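You operate a simulated robot arm through the tools that you are given. There is no shell and no other tool. Be economical: measure what you need, move in short steps, check, and stop when the job is done.

You run a simulated robot arm. Do the job below in one go: nothing can be reset, and whatever is moved stays where it is left.

JOB
Close the tan carton, tape it and roll it down the ramp.
Fine: one strip; shut the yellow gate again. Where these are worked on the way, their far stop is far enough and under half their travel is too little: yellow gate.

It is judged by the outcome, as a careful person would: the job done as asked, and still so three seconds after it is handed in. It fails if anything else is knocked over, pushed out of place, dropped, spilled or broken.

ROBOT AND FRAMES
A 7-joint arm with a two-finger parallel gripper, fixed in place. Base frame: the origin is at the foot of the arm, x ahead of it, y to its left, z up; the work surface is at about z = 0.86. Units: m, rad, N and s.
With the tool pointing down near the work surface it reaches from about 0.3 to 0.7 m from the base axis. Its first joint turns from -1.152 to 1.152 rad. Payload 1.57 kg.
The TCP is the grasp point between the finger pads, 0.03 m short of the fingertips. In the tool frame z runs along the fingers and y along their closing line. Largest opening 0.11 m; finger width 0.024, thickness 0.012; the body of the gripper, 0.048 by 0.112 m, starts 0.078 m behind the TCP.
Orientation is told as [roll, pitch, yaw] about the base's x, y, z axes, in that order, counted from this pose: with the fingers straight down and closing along the base's y, the tool's x points along the base's -x, its y along +y and its z along -z.

CONTROLS
- The arm moves only by the tool nudge_tool. Its argument "targets" is text: rows parted by semicolons, each of 6 numbers parted by spaces: the shift along the tool's x, y, z in m, then the turn, a rotation vector about the tool's x, y, z in rad. In form: x y z wx wy wz; .... A call has 1 to 12 rows; each row shifts and turns the commanded pose from where the row before left it, along the tool's axes as they then stand. "gripper" is the closure, from 0 (fully open) to 1 (shut), set as the call begins (left out, the last holds). Each row takes 0.2 s and may step no farther than 0.05 m and 0.15 rad from the row before; otherwise, or with a gripper value out of range, the whole call is refused. A pose out of reach is approached as far as the arm can. The call stops where the force on the tool passes 60 N (or 10 N more than at its start, if that is more) or the arm is blocked; 0.2 s more then pass. The fingers move at their own pace (about 0.108 m/s each) and stop on an object; they squeeze with about 39 N. The grip force told is the motor's: it shows also when the fingers shut on nothing. Time passes only in rows, and 0.2 s behind the last, so rows that do not move let the fingers close. It gives the time, the measured TCP pose, the force on the tool (base axes), the opening and the grip force at its end, in the units of the frame above (readings bear some noise), with the torque about the TCP (base axes, N m) and any sound that the robot's microphone picked up, and new pictures: "show" is both (left out), scene, wrist or none.
- Cameras (640 x 400 px; columns grow to the right, rows downward): "scene" is fixed at [0.1422, -0.4072, 1.3651]; the picture's right is [0.77, -0.63, 0.00], its down [-0.58, -0.71, -0.39] and it looks along [0.25, 0.30, -0.92] (base axes); focal length 214 px, centre (320, 200). "wrist" rides on the gripper at [0.07, 0.016, -0.141] in the tool frame; the picture's right is [-0.23, 0.97, 0.00], its down [-0.86, -0.20, -0.48] and it looks along [-0.47, -0.11, 0.88] (tool axes); focal length 222 px, centre (320, 200). There is no depth. A picture from a camera that has moved, and an enlarged one, comes with that camera's place and axes in the base frame and with its lens. The place of the scene camera against the robot may be out by one fixed shift of up to 0.012 m in any direction.
- inspect(camera, box): a new picture of the part [left, top, right, bottom] of that camera's present view, enlarged. It takes no simulated time.
- finish_job(): hands the job in; it is judged then, once.

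Work in short steps. Places have to be worked out from the pictures, the camera data and where the tool is seen: move nearer, look again, correct. Check each grasp and each placing, and mend what went wrong. You have 120 turns and 200 pictures in all, those below and enlarged ones among them. Open the gripper and draw the arm clear of the work before you hand the job in, unless the task says otherwise; then end with one line.

The tools are called after "Call:" by a JSON object that holds its "method" and its "body". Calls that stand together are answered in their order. nudge_tool: Moves the arm, as the interface text tells. Its arguments: {"type":"object","properties":{"targets":{"type":"string"},"gripper":{"type":"number"},"show":{"type":"string","enum":["both","scene","wrist","none"]}},"required":["targets"]} The other tools are called the same way: inspect (camera, box) takes an enlarged picture of a part of a camera's view; finish_job () hands the job in.

At the start:

```text
time: 0.0
eef_pos: [0.2987, -0.151, 1.2452]
ee_rot: [-0.001, 0.0, 0.001]
ft_force: [0.2, 0.4, -0.3]
wrist_torque: [0.01, 0.02, 0.04]
finger_gap: 0.1101
grasp_force: 0.0
```

scene: 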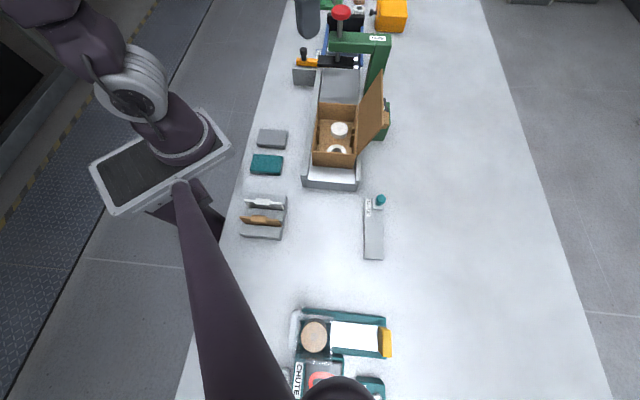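
wrist: 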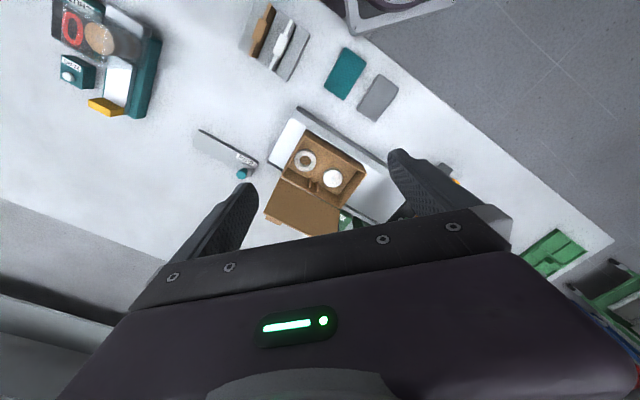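

The scene is complex: a carton on a bed, a green tape arch, a red-knob press perhaps, a ramp and other items. I'll enlarge parts first.

Call:
{"method": "inspect", "body": {"camera": "scene", "box": [230, 0, 430, 125]}}

Call:
{"method": "inspect", "body": {"camera": "scene", "box": [230, 80, 430, 205]}}

Call:
{"method": "inspect", "body": {"camera": "scene", "box": [230, 275, 430, 400]}}

Call:
{"method": "inspect", "body": {"camera": "scene", "box": [220, 160, 420, 285]}}

Call:
{"method": "inspect", "body": {"camera": "wrist", "box": [180, 80, 420, 230]}}

```text
3.20 times, centred on (330, 62) of scene
camera zoom: at [0.1422, -0.4072, 1.3651], right [0.77, -0.63, 0.0], down [-0.58, -0.71, -0.39], along [0.25, 0.3, -0.92], focal length 686 px, centre (288, 640)
```

zoom: 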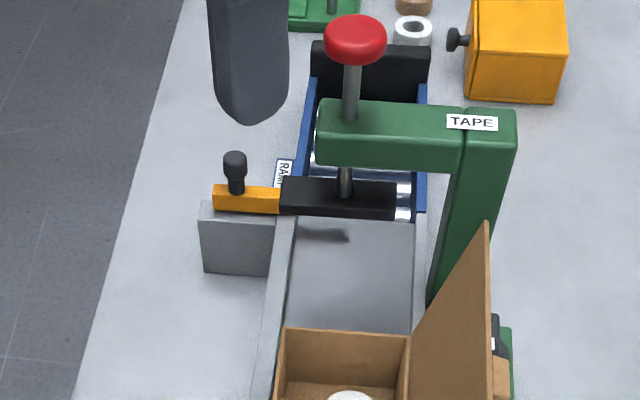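

```text
3.20 times, centred on (330, 142) of scene
camera zoom: at [0.1422, -0.4072, 1.3651], right [0.77, -0.63, 0.0], down [-0.58, -0.71, -0.39], along [0.25, 0.3, -0.92], focal length 686 px, centre (288, 384)
```

zoom: 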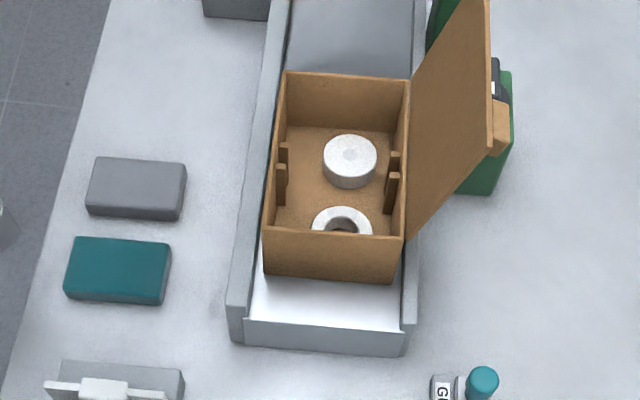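

```text
3.20 times, centred on (330, 338) of scene
camera zoom: at [0.1422, -0.4072, 1.3651], right [0.77, -0.63, 0.0], down [-0.58, -0.71, -0.39], along [0.25, 0.3, -0.92], focal length 686 px, centre (288, -240)
```

zoom: 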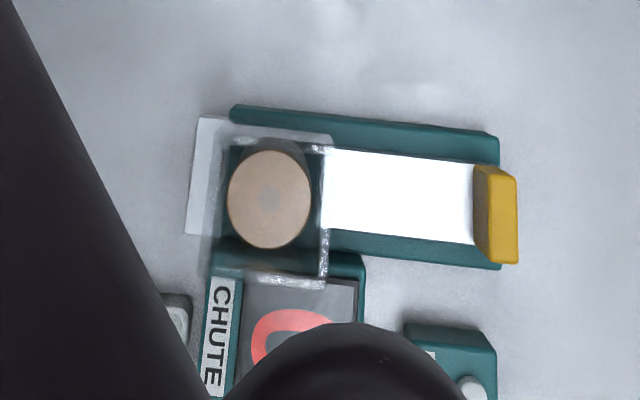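

```text
3.20 times, centred on (320, 222) of scene
camera zoom: at [0.1422, -0.4072, 1.3651], right [0.77, -0.63, 0.0], down [-0.58, -0.71, -0.39], along [0.25, 0.3, -0.92], focal length 686 px, centre (320, 128)
```

zoom: 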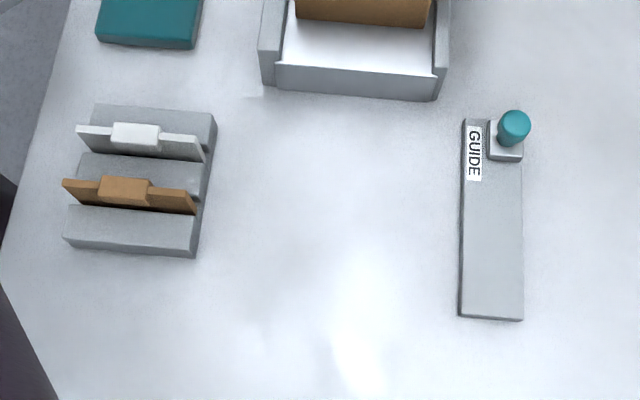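

```text
2.67 times, centred on (300, 155) of wrist
camera zoom: at [0.2292, -0.135, 1.3877], right [0.23, 0.97, 0.0], down [0.86, -0.2, 0.48], along [0.47, -0.11, -0.88], focal length 592 px, centre (373, 320)
```

zoom: 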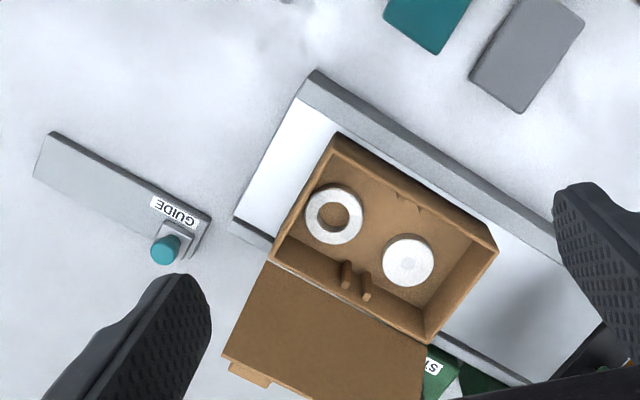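

I need a closer look at the gate and tape station; I stay high and move toward them.

Call:
{"method": "nudge_tool", "body": {"targets": "-0.01 0.045 0 0 0 0;-0.01 0.045 0 0 0 0;-0.01 0.045 0 0 0 0;-0.01 0.045 0 0 0 0;-0.01 0.045 0 0 0 0;-0.01 0.01 0 0 0 0", "gripper": 0}}

```text
time: 1.4
eef_pos: [0.3578, 0.0844, 1.2476]
ee_rot: [0.0, 0.001, 0.0]
ft_force: [0.5, 0.4, 0.0]
wrist_torque: [-0.04, -0.01, -0.06]
finger_gap: 0.1101
grasp_force: 0.0
camera wrist: at [0.2891, 0.0997, 1.3881], right [0.23, 0.97, 0.0], down [0.85, -0.2, 0.48], along [0.47, -0.11, -0.88], focal length 222 px, centre (320, 200)
```

scene: 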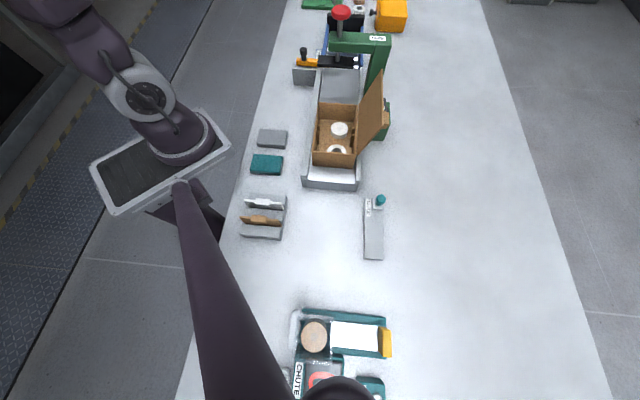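
wrist: 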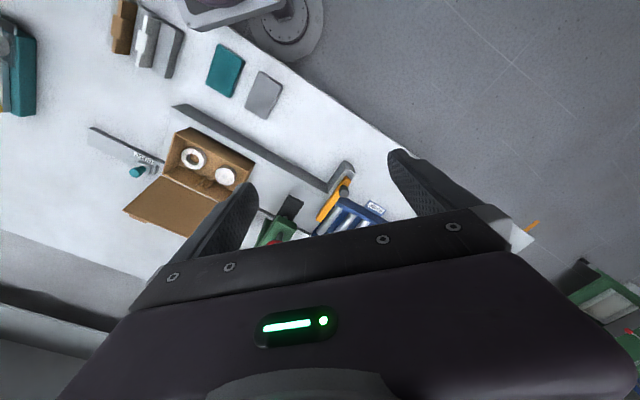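

Call:
{"method": "inspect", "body": {"camera": "wrist", "box": [80, 90, 400, 260]}}

Call:
{"method": "inspect", "body": {"camera": "scene", "box": [280, 0, 440, 100]}}

```text
2.00 times, centred on (240, 175) of wrist
camera zoom: at [0.2891, 0.0997, 1.3881], right [0.23, 0.97, 0.0], down [0.85, -0.2, 0.48], along [0.47, -0.11, -0.88], focal length 444 px, centre (480, 250)
```

zoom: 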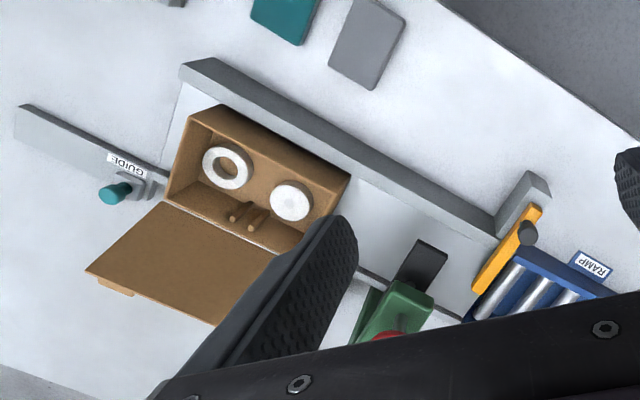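

```text
4.00 times, centred on (360, 50) of scene
camera zoom: at [0.1422, -0.4072, 1.3651], right [0.77, -0.63, 0.0], down [-0.58, -0.71, -0.39], along [0.25, 0.3, -0.92], focal length 858 px, centre (160, 800)
```

zoom: 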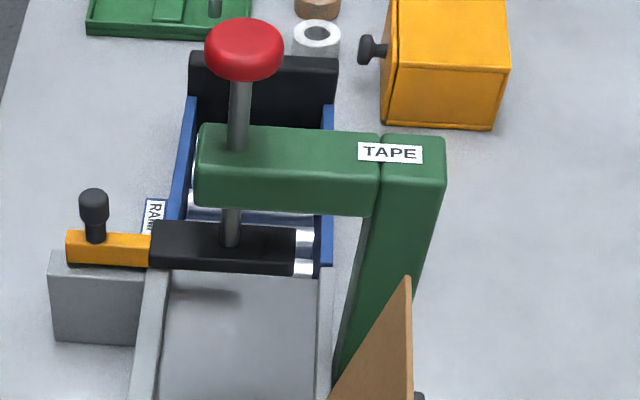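

Triangulating gives these estimates:
- Carton centre is about (0.40,-0.16), top z≈0.97, with the bed running at about 45–50°.
- The lid is hinged on the right and its top edge is at z≈1.06.
- The tape plunger is near (0.51,-0.03) and the gate knob near (0.50,0.10,0.98).

I go beyond the lid with the fingers shut and yaw to match the bed.

Call:
{"method": "nudge_tool", "body": {"targets": "-0.0178 -0.0424 0 0 0 0;-0.0178 -0.0424 0 0 0 0;-0.0178 -0.0424 0 0 0 0;-0.0178 -0.0424 0 0 0 0;-0.0178 -0.0424 0 0 0 0;-0.0178 -0.0424 0 0 0 0;-0.0178 -0.0424 0 0 0 0;-0.0178 -0.0424 0 0 0 0", "gripper": 1, "show": "none"}}

Call:
{"method": "nudge_tool", "body": {"targets": "0 0 0 0 0 -0.135;0 0 0 0 0 -0.135;0 0 0 0 0 -0.135;0 0 0 0 0 -0.135;0 0 0 0 0 -0.135;0 0 0 0 0 -0.135"}}

```text
time: 3.2
eef_pos: [0.4963, -0.2463, 1.2443]
ee_rot: [0.002, 0.001, 0.001]
ft_force: [0.1, 0.5, -0.1]
wrist_torque: [0.02, 0.03, -0.02]
finger_gap: 0.0
grasp_force: 21.6
out of reach, approached as far as the arm can: row 8
```

```text
time: 4.6
eef_pos: [0.4961, -0.2447, 1.2465]
ee_rot: [-0.001, -0.001, 0.812]
ft_force: [-1.2, 0.0, 0.0]
wrist_torque: [0.01, 0.03, 0.03]
finger_gap: 0.0002
grasp_force: 21.1
camera wrist: at [0.4367, -0.2847, 1.3875], right [-0.55, 0.83, 0.0], down [0.73, 0.48, 0.48], along [0.4, 0.26, -0.88], focal length 222 px, centre (320, 200)
```

scene: 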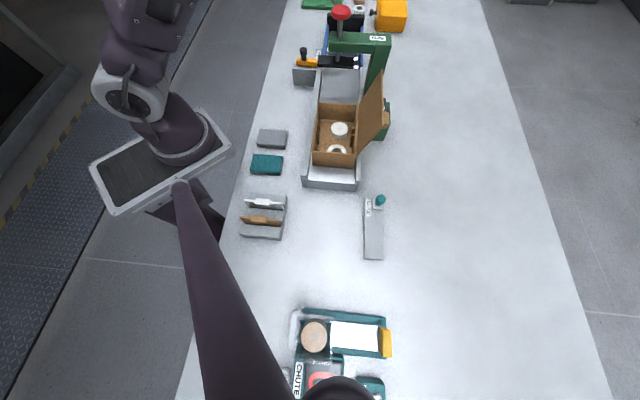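
wrist: 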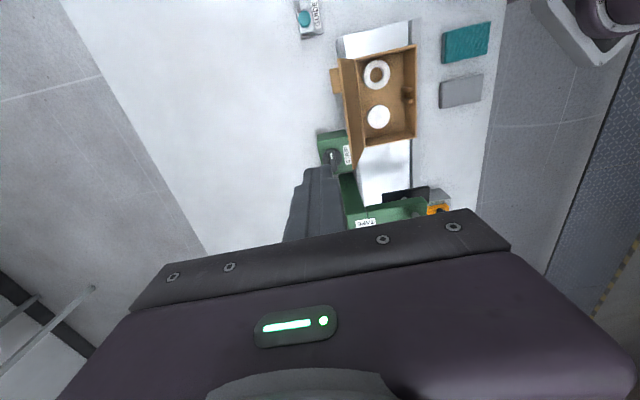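

Call:
{"method": "inspect", "body": {"camera": "wrist", "box": [280, 0, 500, 235]}}

Call:
{"method": "inspect", "body": {"camera": "wrist", "box": [300, 110, 460, 230]}}

```text
1.70 times, centred on (390, 118) of wrist
camera zoom: at [0.4367, -0.2847, 1.3875], right [-0.55, 0.83, 0.0], down [0.73, 0.48, 0.48], along [0.4, 0.26, -0.88], focal length 378 px, centre (201, 340)
```

zoom: 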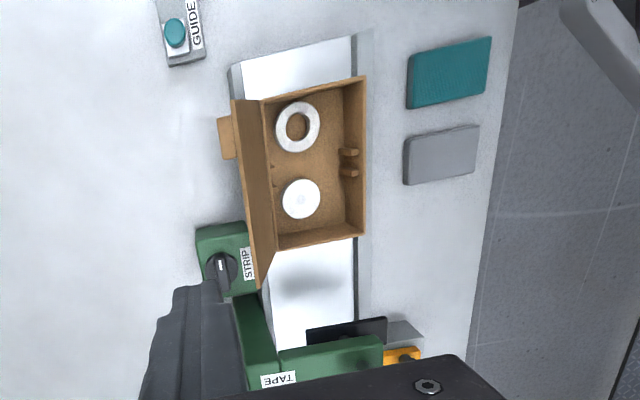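

```text
3.33 times, centred on (380, 170) of wrist
camera zoom: at [0.4367, -0.2847, 1.3875], right [-0.55, 0.83, 0.0], down [0.73, 0.48, 0.48], along [0.4, 0.26, -0.88], focal length 740 px, centre (120, 300)
```

zoom: 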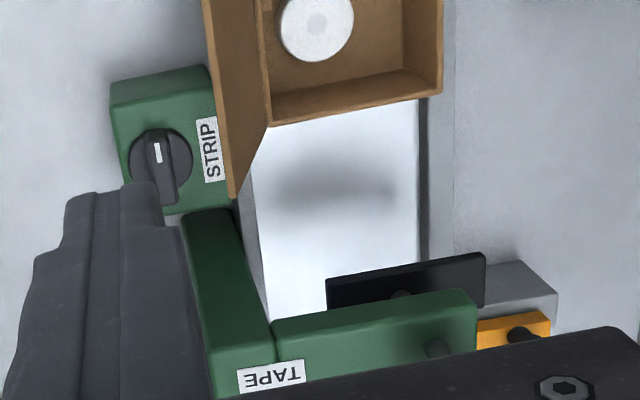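

There is also a STRIP selector knob on a green box, which I will look at once the lid is down. Now I lower the closed fingers just outside the lid's mid-length.

Call:
{"method": "nudge_tool", "body": {"targets": "0.013 -0.012 0.03 0 0 0;0 0 0.045 0 0 0;0 0 0.045 0 0 0;0 0 0.045 0 0 0;0 0 0.03 0 0 0"}}

```text
time: 5.8
eef_pos: [0.4966, -0.2638, 1.052]
ee_rot: [0.001, 0.001, 0.81]
ft_force: [0.5, 0.6, -0.5]
wrist_torque: [-0.04, -0.03, 0.03]
finger_gap: 0.0
grasp_force: 21.3
camera wrist: at [0.4369, -0.3037, 1.1934], right [-0.55, 0.84, 0.0], down [0.73, 0.48, 0.48], along [0.4, 0.26, -0.88], focal length 222 px, centre (320, 200)
```

scene: 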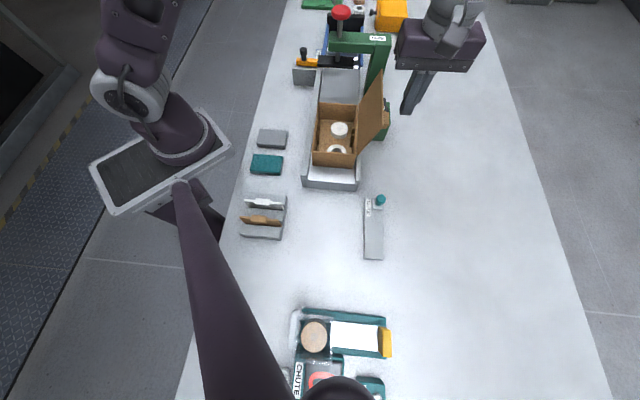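
wrist: 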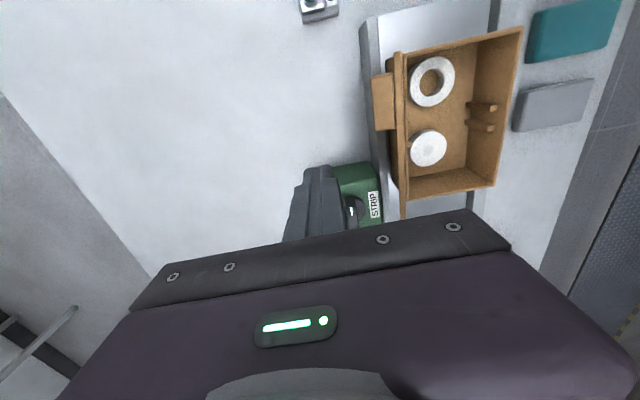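

Fingertips are outside the lid at mid-length. I push toward the box along the tool's +y.

Call:
{"method": "nudge_tool", "body": {"targets": "0 0.03 0 0 0 0;0 0.025 0 0 0 0;0 0.02 0 0 0 0;0 0.02 0 0 0 0"}}

```text
time: 6.8
eef_pos: [0.4276, -0.1986, 1.0518]
ee_rot: [-0.001, 0.0, 0.808]
ft_force: [-0.1, 0.2, -0.1]
wrist_torque: [-0.05, -0.01, 0.03]
finger_gap: 0.0
grasp_force: 21.6
camera wrist: at [0.3674, -0.2376, 1.1934], right [-0.55, 0.84, 0.0], down [0.73, 0.48, 0.48], along [0.4, 0.26, -0.88], focal length 222 px, centre (320, 200)
```

scene: 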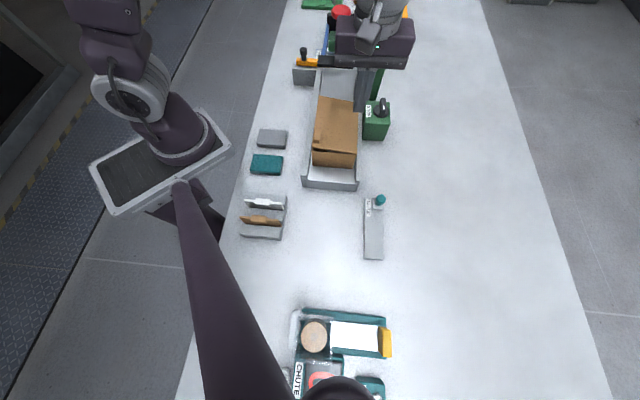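
wrist: 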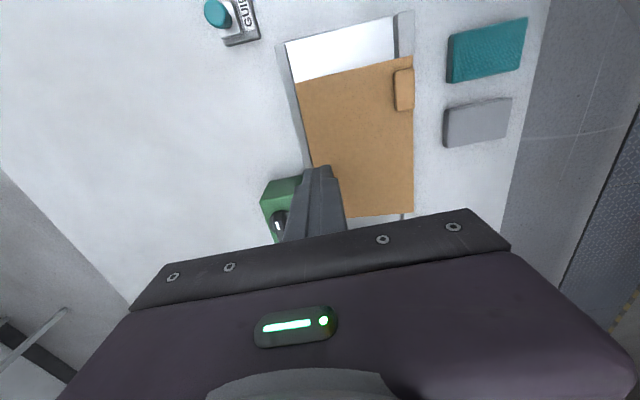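

The lid fell over. I check how far shut it is and look at the now visible STRIP box.

Call:
{"method": "inspect", "body": {"camera": "scene", "box": [280, 80, 408, 200]}}

Call:
{"method": "inspect", "body": {"camera": "scene", "box": [340, 80, 420, 150]}}

```text
3.33 times, centred on (344, 140) of scene
camera zoom: at [0.1422, -0.4072, 1.3651], right [0.77, -0.63, 0.0], down [-0.58, -0.71, -0.39], along [0.25, 0.3, -0.92], focal length 715 px, centre (240, 400)
```

zoom: 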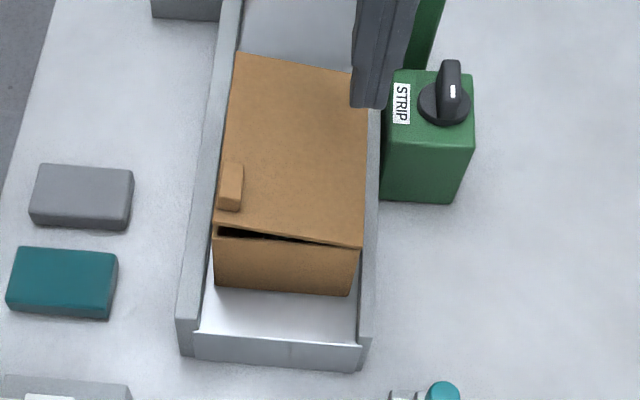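

```text
5.71 times, centred on (380, 115) of scene
camera zoom: at [0.1422, -0.4072, 1.3651], right [0.77, -0.63, 0.0], down [-0.58, -0.71, -0.39], along [0.25, 0.3, -0.92], focal length 1226 px, centre (-23, 686)
```

zoom: 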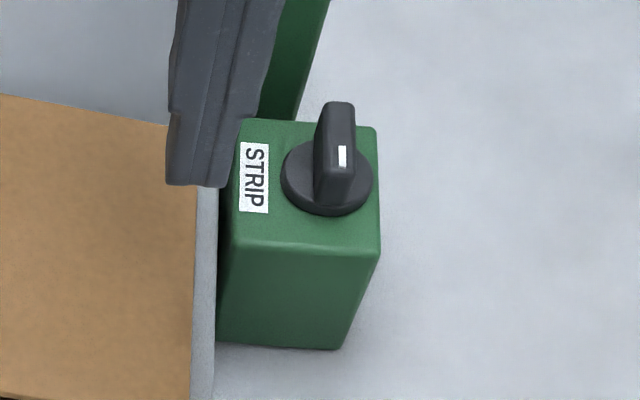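

The lid is resting ajar by a couple of cm, so I lift, move over its free side and press down.

Call:
{"method": "nudge_tool", "body": {"targets": "0 0 -0.03 0 0 0;-0.003 0.037 0 0 0 0;-0.003 0.037 0 0 0 0;0 0 0.035 0 0 0;0 0 0.015 0 0 0;0 0 0.01 0 0 0"}}

```text
time: 8.2
eef_pos: [0.3757, -0.1428, 1.022]
ee_rot: [0.002, -0.001, 0.811]
ft_force: [0.7, 0.4, -0.2]
wrist_torque: [0.03, -0.01, -0.01]
finger_gap: 0.0002
grasp_force: 21.1
camera wrist: at [0.3163, -0.182, 1.1633], right [-0.55, 0.84, 0.0], down [0.73, 0.48, 0.48], along [0.4, 0.26, -0.88], focal length 222 px, centre (320, 200)
```

scene: 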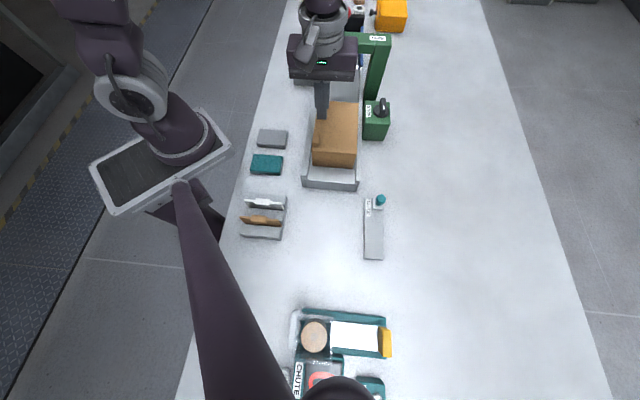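
wrist: 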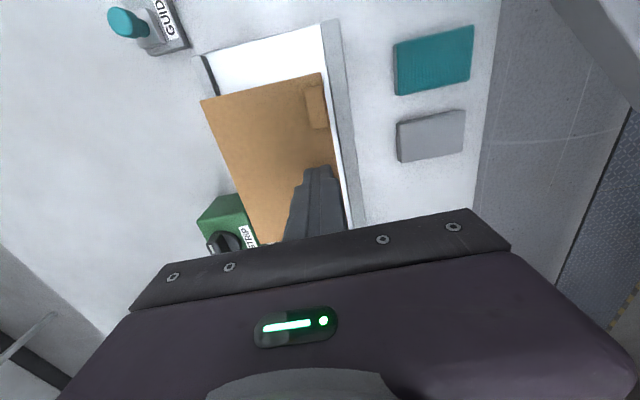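

Call:
{"method": "nudge_tool", "body": {"targets": "0.015 -0.008 0 0 0 0;0 0 0.007 0 0 0;0 0 0.007 0 0 0;0 0 0.006 0 0 0;0 0 0.005 0 0 0;0 0 0.005 0 0 0", "show": "scene"}}

Call:
{"method": "inspect", "body": {"camera": "scene", "box": [280, 80, 408, 200]}}

```text
time: 9.6
eef_pos: [0.3727, -0.1581, 0.9981]
ee_rot: [-0.009, -0.002, 0.81]
ft_force: [-24.4, 21.2, 145.0]
wrist_torque: [0.63, 0.77, -0.16]
finger_gap: 0.0
grasp_force: 21.0
stopped in row 6: the force on the tool passed its limit at 68 N (the readings are from after the stop); the commanded pose is now the measured one
```

scene: 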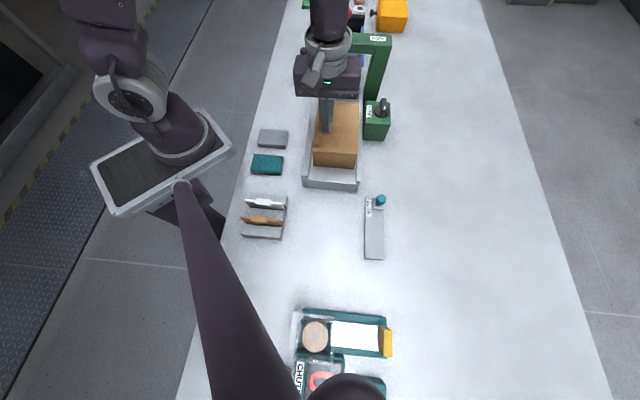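

```text
3.33 times, centred on (344, 140) of scene
camera zoom: at [0.1402, -0.4061, 1.3657], right [0.77, -0.63, 0.0], down [-0.58, -0.71, -0.39], along [0.25, 0.3, -0.92], focal length 715 px, centre (240, 400)
```

zoom: 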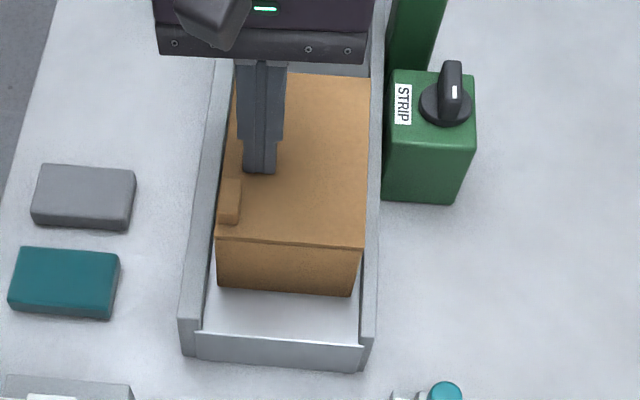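

The lid is flat and hit a firm stop. I back off and check that it stays down.

Call:
{"method": "nudge_tool", "body": {"targets": "0 0 -0.04 0 0 0;0 0 -0.05 0 0 0;0 0 -0.05 0 0 0;0 0 -0.05 0 0 0", "show": "wrist"}}

Call:
{"method": "inspect", "body": {"camera": "scene", "box": [280, 60, 420, 200]}}

```text
time: 10.6
eef_pos: [0.3712, -0.1567, 1.1847]
ee_rot: [-0.003, 0.0, 0.81]
ft_force: [0.6, -1.1, -0.3]
wrist_torque: [0.03, 0.0, -0.01]
finger_gap: 0.0
grasp_force: 21.0
camera wrist: at [0.3119, -0.1962, 1.3265], right [-0.55, 0.84, 0.0], down [0.73, 0.48, 0.48], along [0.4, 0.26, -0.88], focal length 222 px, centre (320, 200)
```

wrist: 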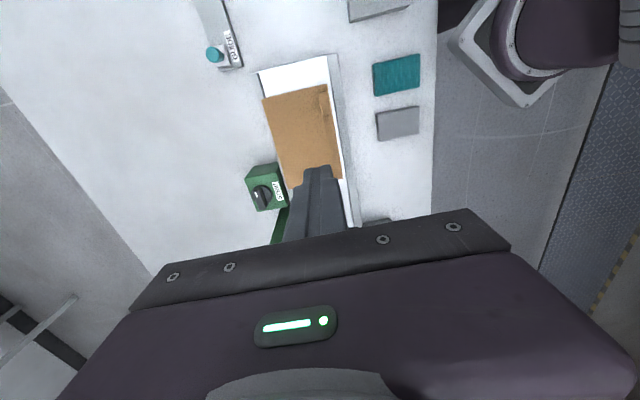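

```text
2.86 times, centred on (350, 130) of scene
camera zoom: at [0.1422, -0.4072, 1.3651], right [0.77, -0.63, 0.0], down [-0.58, -0.71, -0.39], along [0.25, 0.3, -0.92], focal length 613 px, centre (234, 400)
```

zoom: 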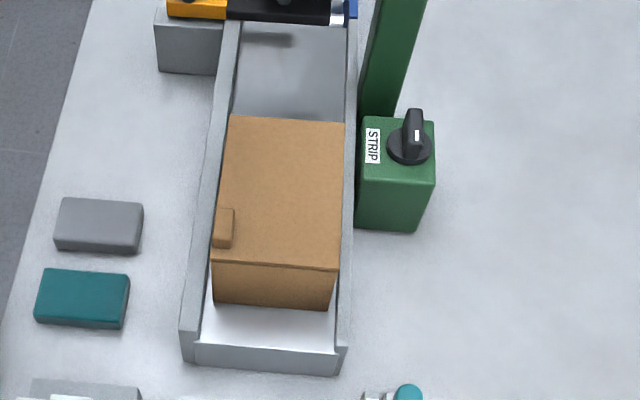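

The lid stays shut. Next I open the fingers and look closely at the STRIP selector from above.

Call:
{"method": "nudge_tool", "body": {"targets": "-0.0295 -0.033 0.005 0 0 0;-0.0295 -0.033 0.01 0 0 0;-0.0295 -0.033 0.01 0 0 0;-0.0295 -0.033 0.01 0 0 0", "gripper": 0, "show": "wrist"}}

Call:
{"method": "inspect", "body": {"camera": "wrist", "box": [220, 60, 420, 220]}}

```text
time: 11.6
eef_pos: [0.5492, -0.1633, 1.1497]
ee_rot: [-0.003, 0.001, 0.808]
ft_force: [0.7, 0.0, -0.2]
wrist_torque: [-0.01, 0.02, 0.02]
finger_gap: 0.11
grasp_force: 0.0
camera wrist: at [0.4903, -0.2025, 1.2914], right [-0.55, 0.84, 0.0], down [0.73, 0.48, 0.48], along [0.4, 0.26, -0.88], focal length 222 px, centre (320, 200)
```

wrist: 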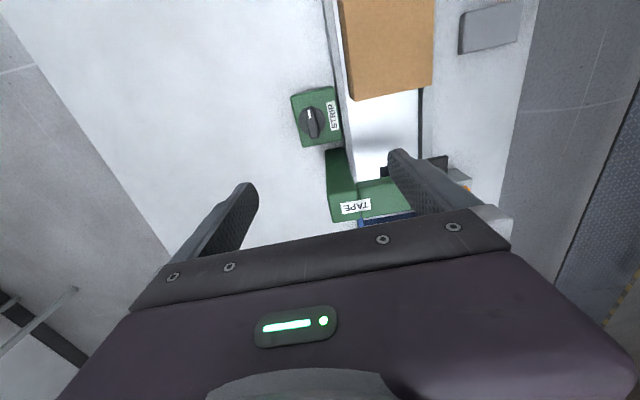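

```text
2.50 times, centred on (320, 140) of wrist
camera zoom: at [0.4903, -0.2025, 1.2914], right [-0.55, 0.84, 0.0], down [0.73, 0.48, 0.48], along [0.4, 0.26, -0.88], focal length 555 px, centre (320, 350)
```

zoom: 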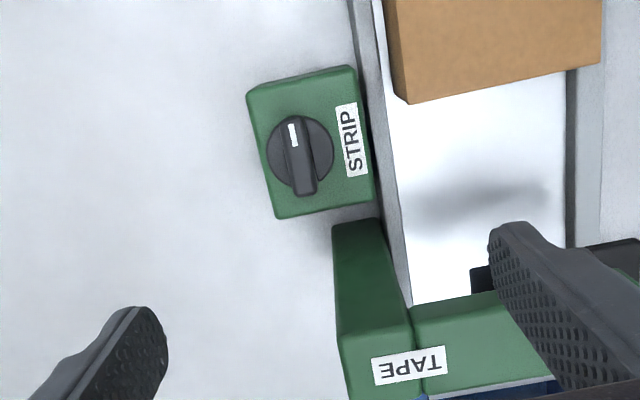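

The selector has no scale, only its mark pointing along the bed. I'll get the carton under the head first, so I go behind it with closed fingers.

Call:
{"method": "nudge_tool", "body": {"targets": "0.042 0.0217 0 0 0 0;0.042 0.0217 0 0 0 0;0.042 0.0217 0 0 0 0;0.042 0.0217 0 0 0 0;0.042 0.0217 0 0 0 0;0 0 0.04 0 0 0;0 0 0.02 0 0 0", "gripper": 1}}

Call:
{"method": "inspect", "body": {"camera": "scene", "box": [280, 80, 440, 200]}}

```text
time: 13.2
eef_pos: [0.3256, -0.24, 1.0899]
ee_rot: [-0.005, -0.001, 0.811]
ft_force: [-0.7, 0.1, -0.4]
wrist_torque: [0.01, 0.01, 0.02]
finger_gap: 0.0002
grasp_force: 21.5
camera wrist: at [0.2661, -0.2801, 1.2324], right [-0.55, 0.84, 0.0], down [0.73, 0.48, 0.48], along [0.4, 0.26, -0.88], focal length 222 px, centre (320, 200)
```

scene: 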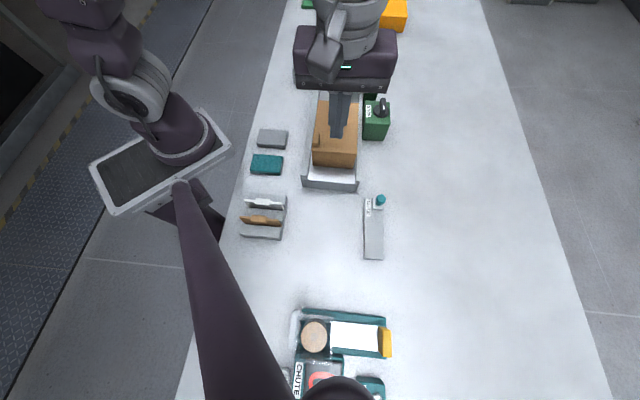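
wrist: 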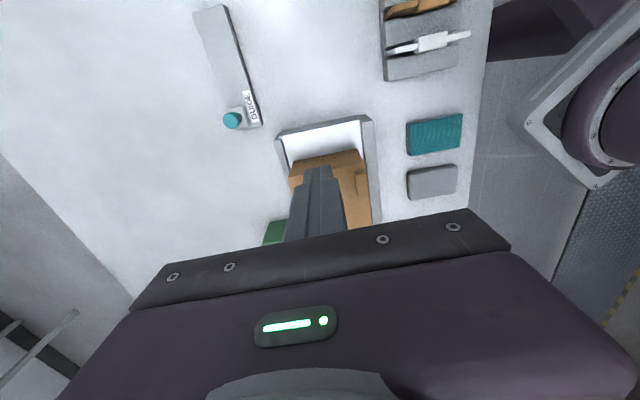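

```text
3.33 times, centred on (360, 140) of scene
camera zoom: at [0.1422, -0.4072, 1.3651], right [0.77, -0.63, 0.0], down [-0.58, -0.71, -0.39], along [0.25, 0.3, -0.92], focal length 715 px, centre (187, 400)
```

zoom: 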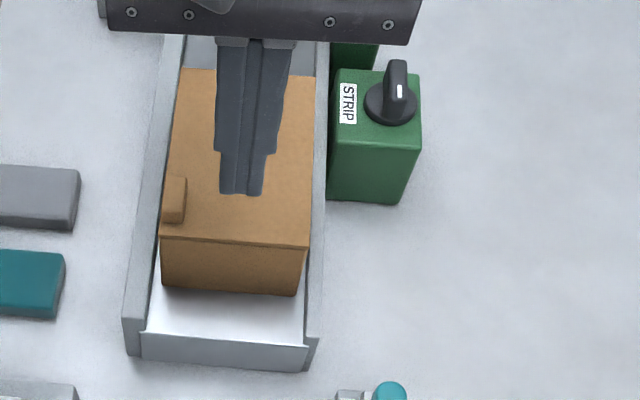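

Back wall of the carton is at about (0.35,-0.212) with the bed surface at about 0.904. The fingers sit about 2 cm behind it, so I descend to tip z≈0.925.

Call:
{"method": "nudge_tool", "body": {"targets": "0.002 0 0.045 0 0 0;0 0 0.045 0 0 0;0 0 0.03 0 0 0;0 0 0.014 0 0 0"}}

```text
time: 14.2
eef_pos: [0.3259, -0.2423, 0.957]
ee_rot: [-0.004, 0.001, 0.811]
ft_force: [-0.4, -0.9, 0.8]
wrist_torque: [-0.01, 0.01, 0.05]
finger_gap: 0.0
grasp_force: 21.2
camera wrist: at [0.2659, -0.2815, 1.0974], right [-0.55, 0.84, 0.0], down [0.73, 0.48, 0.48], along [0.4, 0.26, -0.88], focal length 222 px, centre (320, 200)
```

scene: 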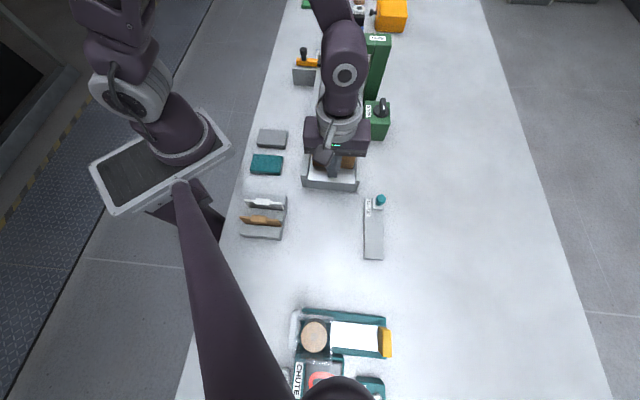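
wrist: 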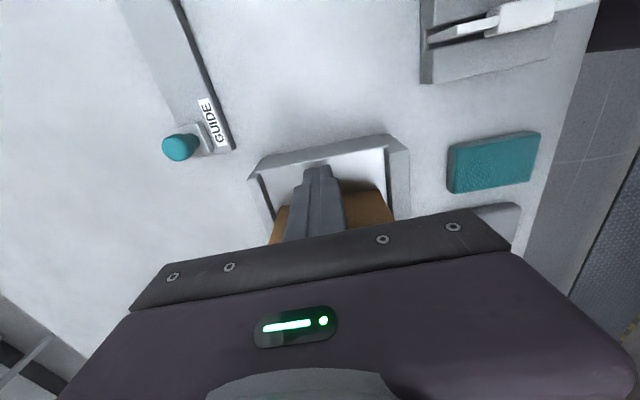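

Call:
{"method": "nudge_tool", "body": {"targets": "-0.02 0 0 0 0 0;-0.02 0 0 0 0 0;-0.02 0 0 0 0 0;-0.02 0 0 0 0 0;-0.02 0 0 0 0 0"}}

```text
time: 15.4
eef_pos: [0.3951, -0.1718, 0.9546]
ee_rot: [-0.004, 0.0, 0.809]
ft_force: [-0.3, -0.6, -0.5]
wrist_torque: [0.01, 0.02, 0.01]
finger_gap: 0.0
grasp_force: 21.2
camera wrist: at [0.3354, -0.2102, 1.0967], right [-0.55, 0.84, 0.0], down [0.73, 0.48, 0.48], along [0.4, 0.26, -0.88], focal length 222 px, centre (320, 200)
```

scene: 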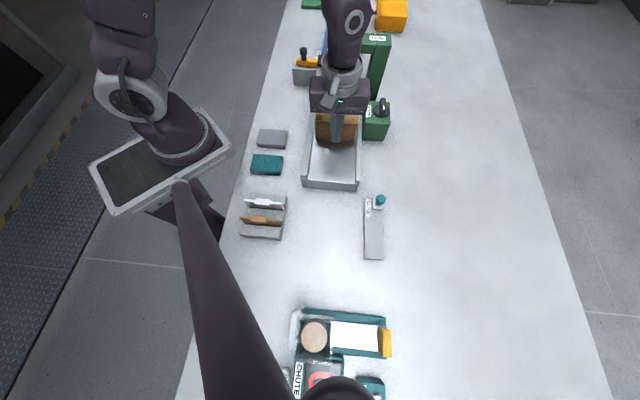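
wrist: 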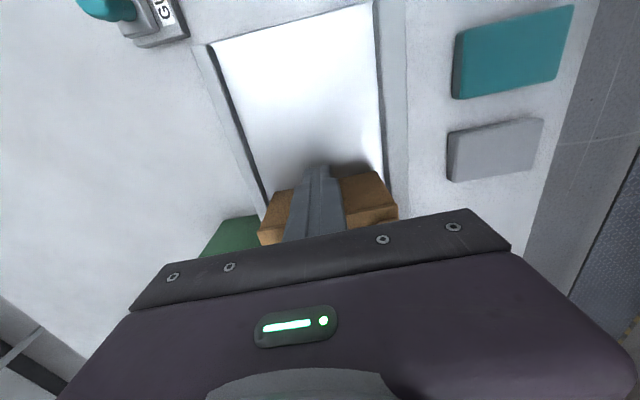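

Call:
{"method": "nudge_tool", "body": {"targets": "-0.02 0 0 0 0 0;-0.02 0 0 0 0 0;-0.01 0 0 0 0 0"}}

Call:
{"method": "inspect", "body": {"camera": "scene", "box": [270, 0, 430, 120]}}

```text
time: 16.2
eef_pos: [0.4276, -0.1337, 0.9562]
ee_rot: [-0.005, -0.001, 0.81]
ft_force: [-1.2, -1.6, -0.3]
wrist_torque: [0.02, 0.01, 0.01]
finger_gap: 0.0
grasp_force: 21.0
camera wrist: at [0.3688, -0.1739, 1.0965], right [-0.55, 0.84, 0.0], down [0.73, 0.48, 0.48], along [0.4, 0.26, -0.88], focal length 222 px, centre (320, 200)
```

scene: 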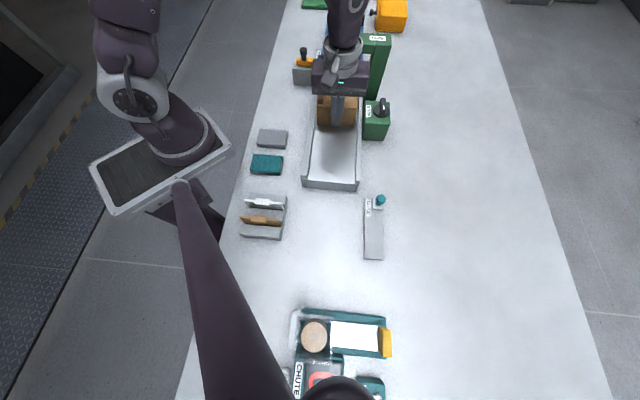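
wrist: 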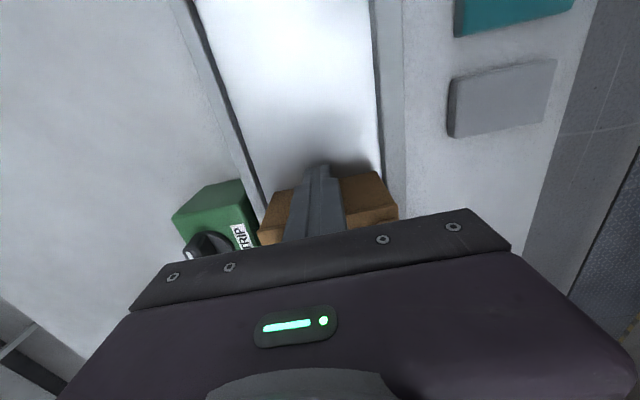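

```text
3.33 times, centred on (350, 60) of scene
camera zoom: at [0.1422, -0.4072, 1.3651], right [0.77, -0.63, 0.0], down [-0.58, -0.71, -0.39], along [0.25, 0.3, -0.92], focal length 715 px, centre (220, 667)
```

zoom: 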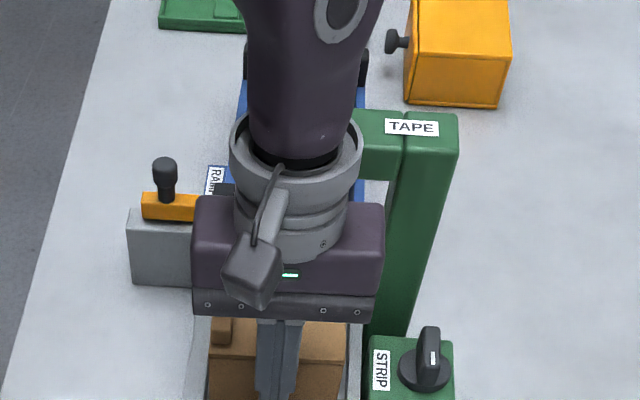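

Call:
{"method": "nudge_tool", "body": {"targets": "-0.015 0 0 0 0 0;-0.01 0 0 0 0 0;-0.005 0 0 0 0 0", "show": "none"}}

Call:
{"method": "inspect", "body": {"camera": "scene", "box": [270, 0, 430, 120]}}

```text
time: 17.0
eef_pos: [0.4506, -0.1123, 0.9545]
ee_rot: [-0.003, 0.001, 0.81]
ft_force: [-1.1, -1.1, 0.5]
wrist_torque: [0.03, 0.0, 0.04]
finger_gap: 0.0
grasp_force: 21.9
```

```text
3.33 times, centred on (350, 60) of scene
camera zoom: at [0.1422, -0.4072, 1.3651], right [0.77, -0.63, 0.0], down [-0.58, -0.71, -0.39], along [0.25, 0.3, -0.92], focal length 715 px, centre (220, 667)
```

zoom: 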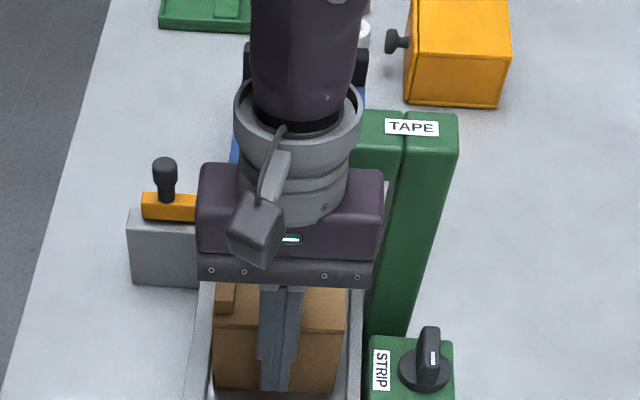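

Call:
{"method": "nudge_tool", "body": {"targets": "-0.005 0 0 0 0 0;-0.005 0 0 0 0 0;-0.004 0 0 0 0 0", "show": "none"}}

Call:
{"method": "inspect", "body": {"camera": "scene", "box": [270, 0, 430, 120]}}

```text
time: 17.8
eef_pos: [0.4594, -0.1018, 0.9551]
ee_rot: [-0.002, 0.001, 0.81]
ft_force: [-0.2, -0.4, 1.0]
wrist_torque: [-0.01, -0.04, -0.02]
finger_gap: 0.0
grasp_force: 21.7
```

```text
3.33 times, centred on (350, 60) of scene
camera zoom: at [0.1422, -0.4072, 1.3651], right [0.77, -0.63, 0.0], down [-0.58, -0.71, -0.39], along [0.25, 0.3, -0.92], focal length 715 px, centre (220, 667)
```

zoom: 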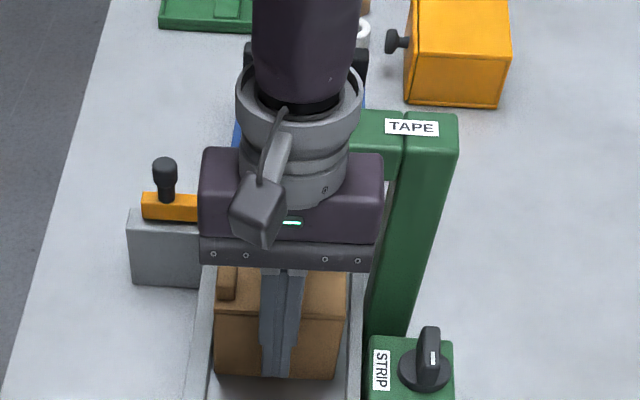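

Call:
{"method": "nudge_tool", "body": {"targets": "-0.004 0 0 0 0 0;-0.004 0 0 0 0 0", "show": "none"}}

```text
time: 18.4
eef_pos: [0.4636, -0.0959, 0.9545]
ee_rot: [-0.004, 0.0, 0.811]
ft_force: [0.0, -0.4, 0.4]
wrist_torque: [-0.03, -0.02, -0.02]
finger_gap: 0.0001
grasp_force: 21.0
```

No gate contact felt yet. I back away and rise to see the carton relative to the head and gate.

Call:
{"method": "nudge_tool", "body": {"targets": "0.04 0 0 0 0 0;0.04 0 0 0 0 0;0 0 -0.05 0 0 0;0 0 -0.05 0 0 0;0 0 -0.05 0 0 0;0 0 -0.05 0 0 0", "show": "none"}}

Call:
{"method": "nudge_tool", "body": {"targets": "0.045 0 -0.03 0 0 0;0.045 0 0 0 0 0;0.045 0 0 0 0 0", "show": "none"}}

Call:
{"method": "inspect", "body": {"camera": "scene", "box": [270, 0, 430, 120]}}

Call:
{"method": "inspect", "body": {"camera": "wrist", "box": [180, 100, 480, 250]}}

```text
time: 19.8
eef_pos: [0.4087, -0.1557, 1.1562]
ee_rot: [-0.003, 0.0, 0.81]
ft_force: [0.0, -0.1, 1.3]
wrist_torque: [-0.01, 0.01, -0.01]
finger_gap: 0.0
grasp_force: 21.2
```

```text
refused: row 1 steps farther than a row can; nothing moved
```

```text
3.33 times, centred on (350, 60) of scene
camera zoom: at [0.1422, -0.4072, 1.3651], right [0.77, -0.63, 0.0], down [-0.58, -0.71, -0.39], along [0.25, 0.3, -0.92], focal length 715 px, centre (220, 667)
```

zoom: 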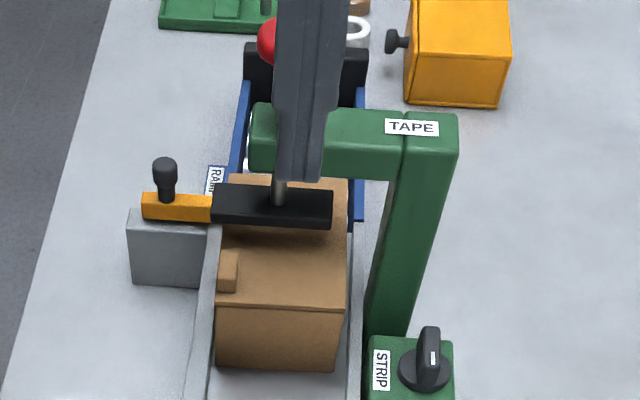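

```text
2.13 times, centred on (330, 175) of wrist
camera zoom: at [0.3494, -0.1951, 1.2971], right [-0.55, 0.84, 0.0], down [0.73, 0.48, 0.48], along [0.4, 0.26, -0.88], focal length 474 px, centre (299, 253)
```

zoom: 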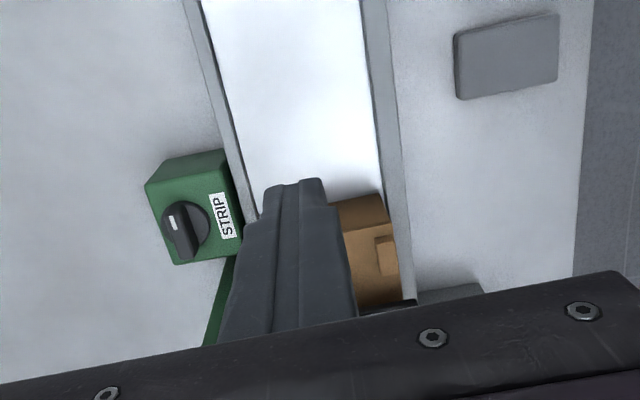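

Call:
{"method": "nudge_tool", "body": {"targets": "0 0.045 -0.015 0 0 0;-0.02 0.04 -0.01 0 0 0;-0.04 0.025 0 0 0 0;-0.042 0.025 0 0 0 0;-0.042 0.025 0 0 0 0;-0.042 0 0 0 0 0;-0.041 0 0 0 0 0"}}

Call:
{"method": "inspect", "body": {"camera": "wrist", "box": [140, 80, 320, 220]}}

Call:
{"method": "inspect", "body": {"camera": "scene", "box": [270, 0, 430, 120]}}

```text
time: 21.4
eef_pos: [0.4508, 0.1221, 1.1803]
ee_rot: [-0.004, 0.001, 0.811]
ft_force: [0.0, -0.2, -0.3]
wrist_torque: [-0.02, 0.03, 0.02]
finger_gap: 0.0001
grasp_force: 21.9
camera wrist: at [0.3905, 0.0826, 1.3214], right [-0.55, 0.84, 0.0], down [0.73, 0.48, 0.48], along [0.4, 0.26, -0.88], focal length 222 px, centre (320, 200)
```

scene: 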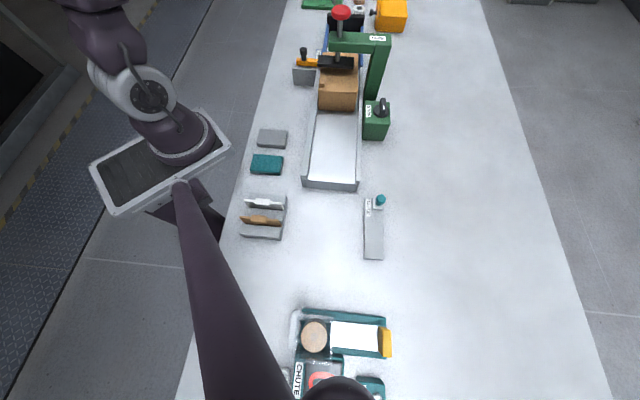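
wrist: 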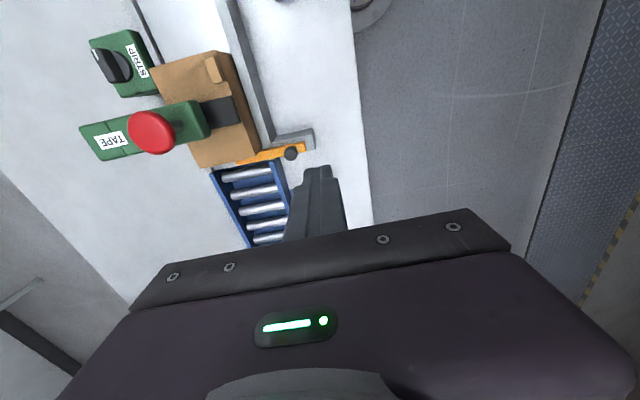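

```text
2.86 times, centred on (230, 150) of wrist
camera zoom: at [0.3905, 0.0826, 1.3214], right [-0.55, 0.84, 0.0], down [0.73, 0.48, 0.48], along [0.4, 0.26, -0.88], focal length 635 px, centre (577, 343)
```

zoom: 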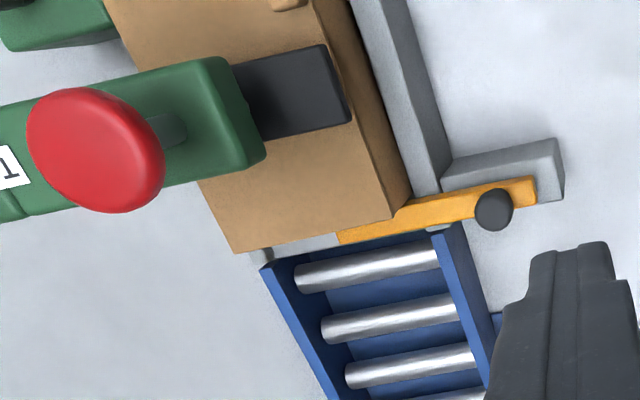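

```text
3.33 times, centred on (350, 60) of scene
camera zoom: at [0.1422, -0.4072, 1.3651], right [0.77, -0.63, 0.0], down [-0.58, -0.71, -0.39], along [0.25, 0.3, -0.92], focal length 715 px, centre (220, 667)
```

zoom: 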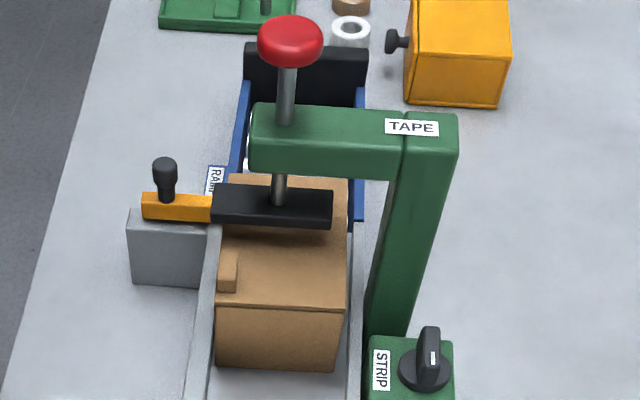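

Very clear now: the carton is up against the yellow gate with the shoe over its middle. The red knob is at about (0.513,-0.025) with its top near 1.115. I move closed fingertips over it and look.

Call:
{"method": "nudge_tool", "body": {"targets": "0.0158 -0.0366 0 0 0 0;0.0158 -0.0366 0 0 0 0;0.0158 -0.0366 0 0 0 0;0.0158 -0.0366 0 0 0 0"}}

Call:
{"method": "inspect", "body": {"camera": "scene", "box": [270, 0, 430, 120]}}

Call:
{"method": "inspect", "body": {"camera": "wrist", "box": [220, 100, 420, 240]}}

```text
time: 22.4
eef_pos: [0.5126, -0.0272, 1.1799]
ee_rot: [-0.003, -0.002, 0.811]
ft_force: [-0.6, -0.1, -0.1]
wrist_torque: [0.02, 0.03, -0.01]
finger_gap: 0.0
grasp_force: 21.4
camera wrist: at [0.4528, -0.0662, 1.3207], right [-0.55, 0.84, 0.0], down [0.73, 0.48, 0.48], along [0.4, 0.26, -0.88], focal length 222 px, centre (320, 200)
```

scene: 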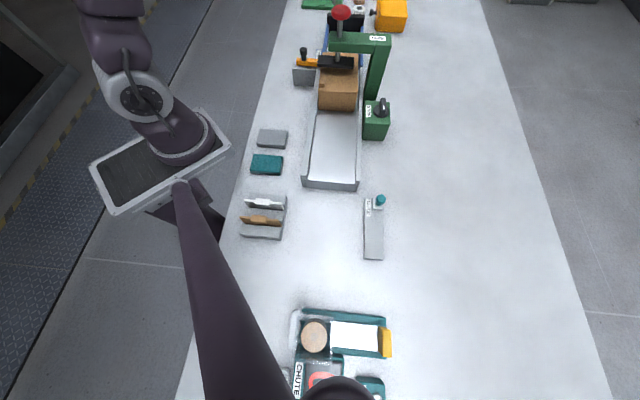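
wrist: 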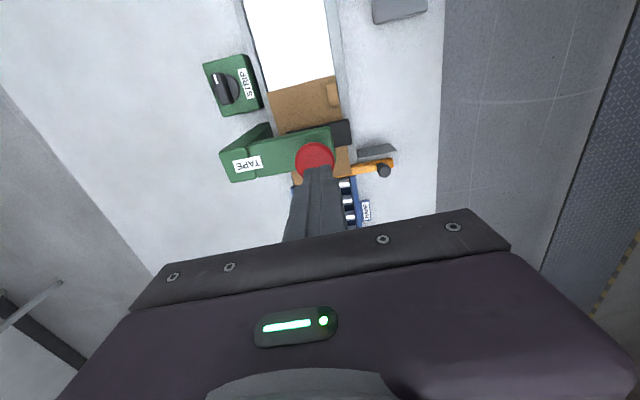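

```text
3.33 times, centred on (350, 60) of scene
camera zoom: at [0.1422, -0.4072, 1.3651], right [0.77, -0.63, 0.0], down [-0.58, -0.71, -0.39], along [0.25, 0.3, -0.92], focal length 715 px, centre (220, 667)
```

zoom: 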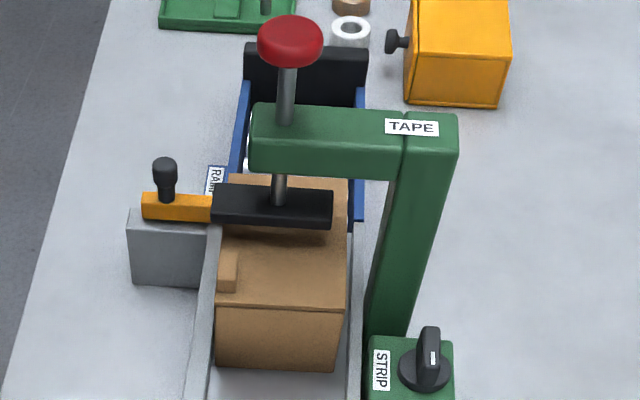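

```text
2.86 times, centred on (320, 170) of wrist
camera zoom: at [0.4528, -0.0662, 1.3207], right [-0.55, 0.84, 0.0], down [0.73, 0.48, 0.48], along [0.4, 0.26, -0.88], focal length 635 px, centre (320, 286)
```

zoom: 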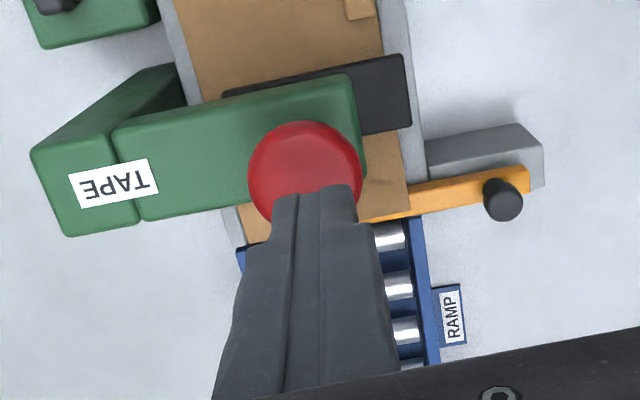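

Tips are within 6 mm of the knob axis. I correct and descend in small steps to press.

Call:
{"method": "nudge_tool", "body": {"targets": "0.005 0 0.02 0 0 0;0 0 0.01 0 0 0;0 0 0.006 0 0 0;0 0 0.006 0 0 0", "show": "none"}}

Call:
{"method": "inspect", "body": {"camera": "scene", "box": [270, 0, 430, 120]}}

```text
time: 23.4
eef_pos: [0.508, -0.0295, 1.1385]
ee_rot: [-0.004, 0.0, 0.81]
ft_force: [0.2, -0.1, -0.1]
wrist_torque: [-0.02, 0.03, 0.03]
finger_gap: 0.0
grasp_force: 21.2
```

```text
3.33 times, centred on (350, 60) of scene
camera zoom: at [0.1422, -0.4072, 1.3651], right [0.77, -0.63, 0.0], down [-0.58, -0.71, -0.39], along [0.25, 0.3, -0.92], focal length 715 px, centre (220, 667)
```

zoom: 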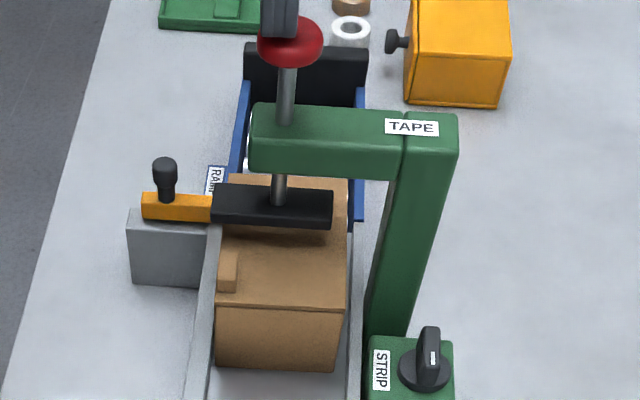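

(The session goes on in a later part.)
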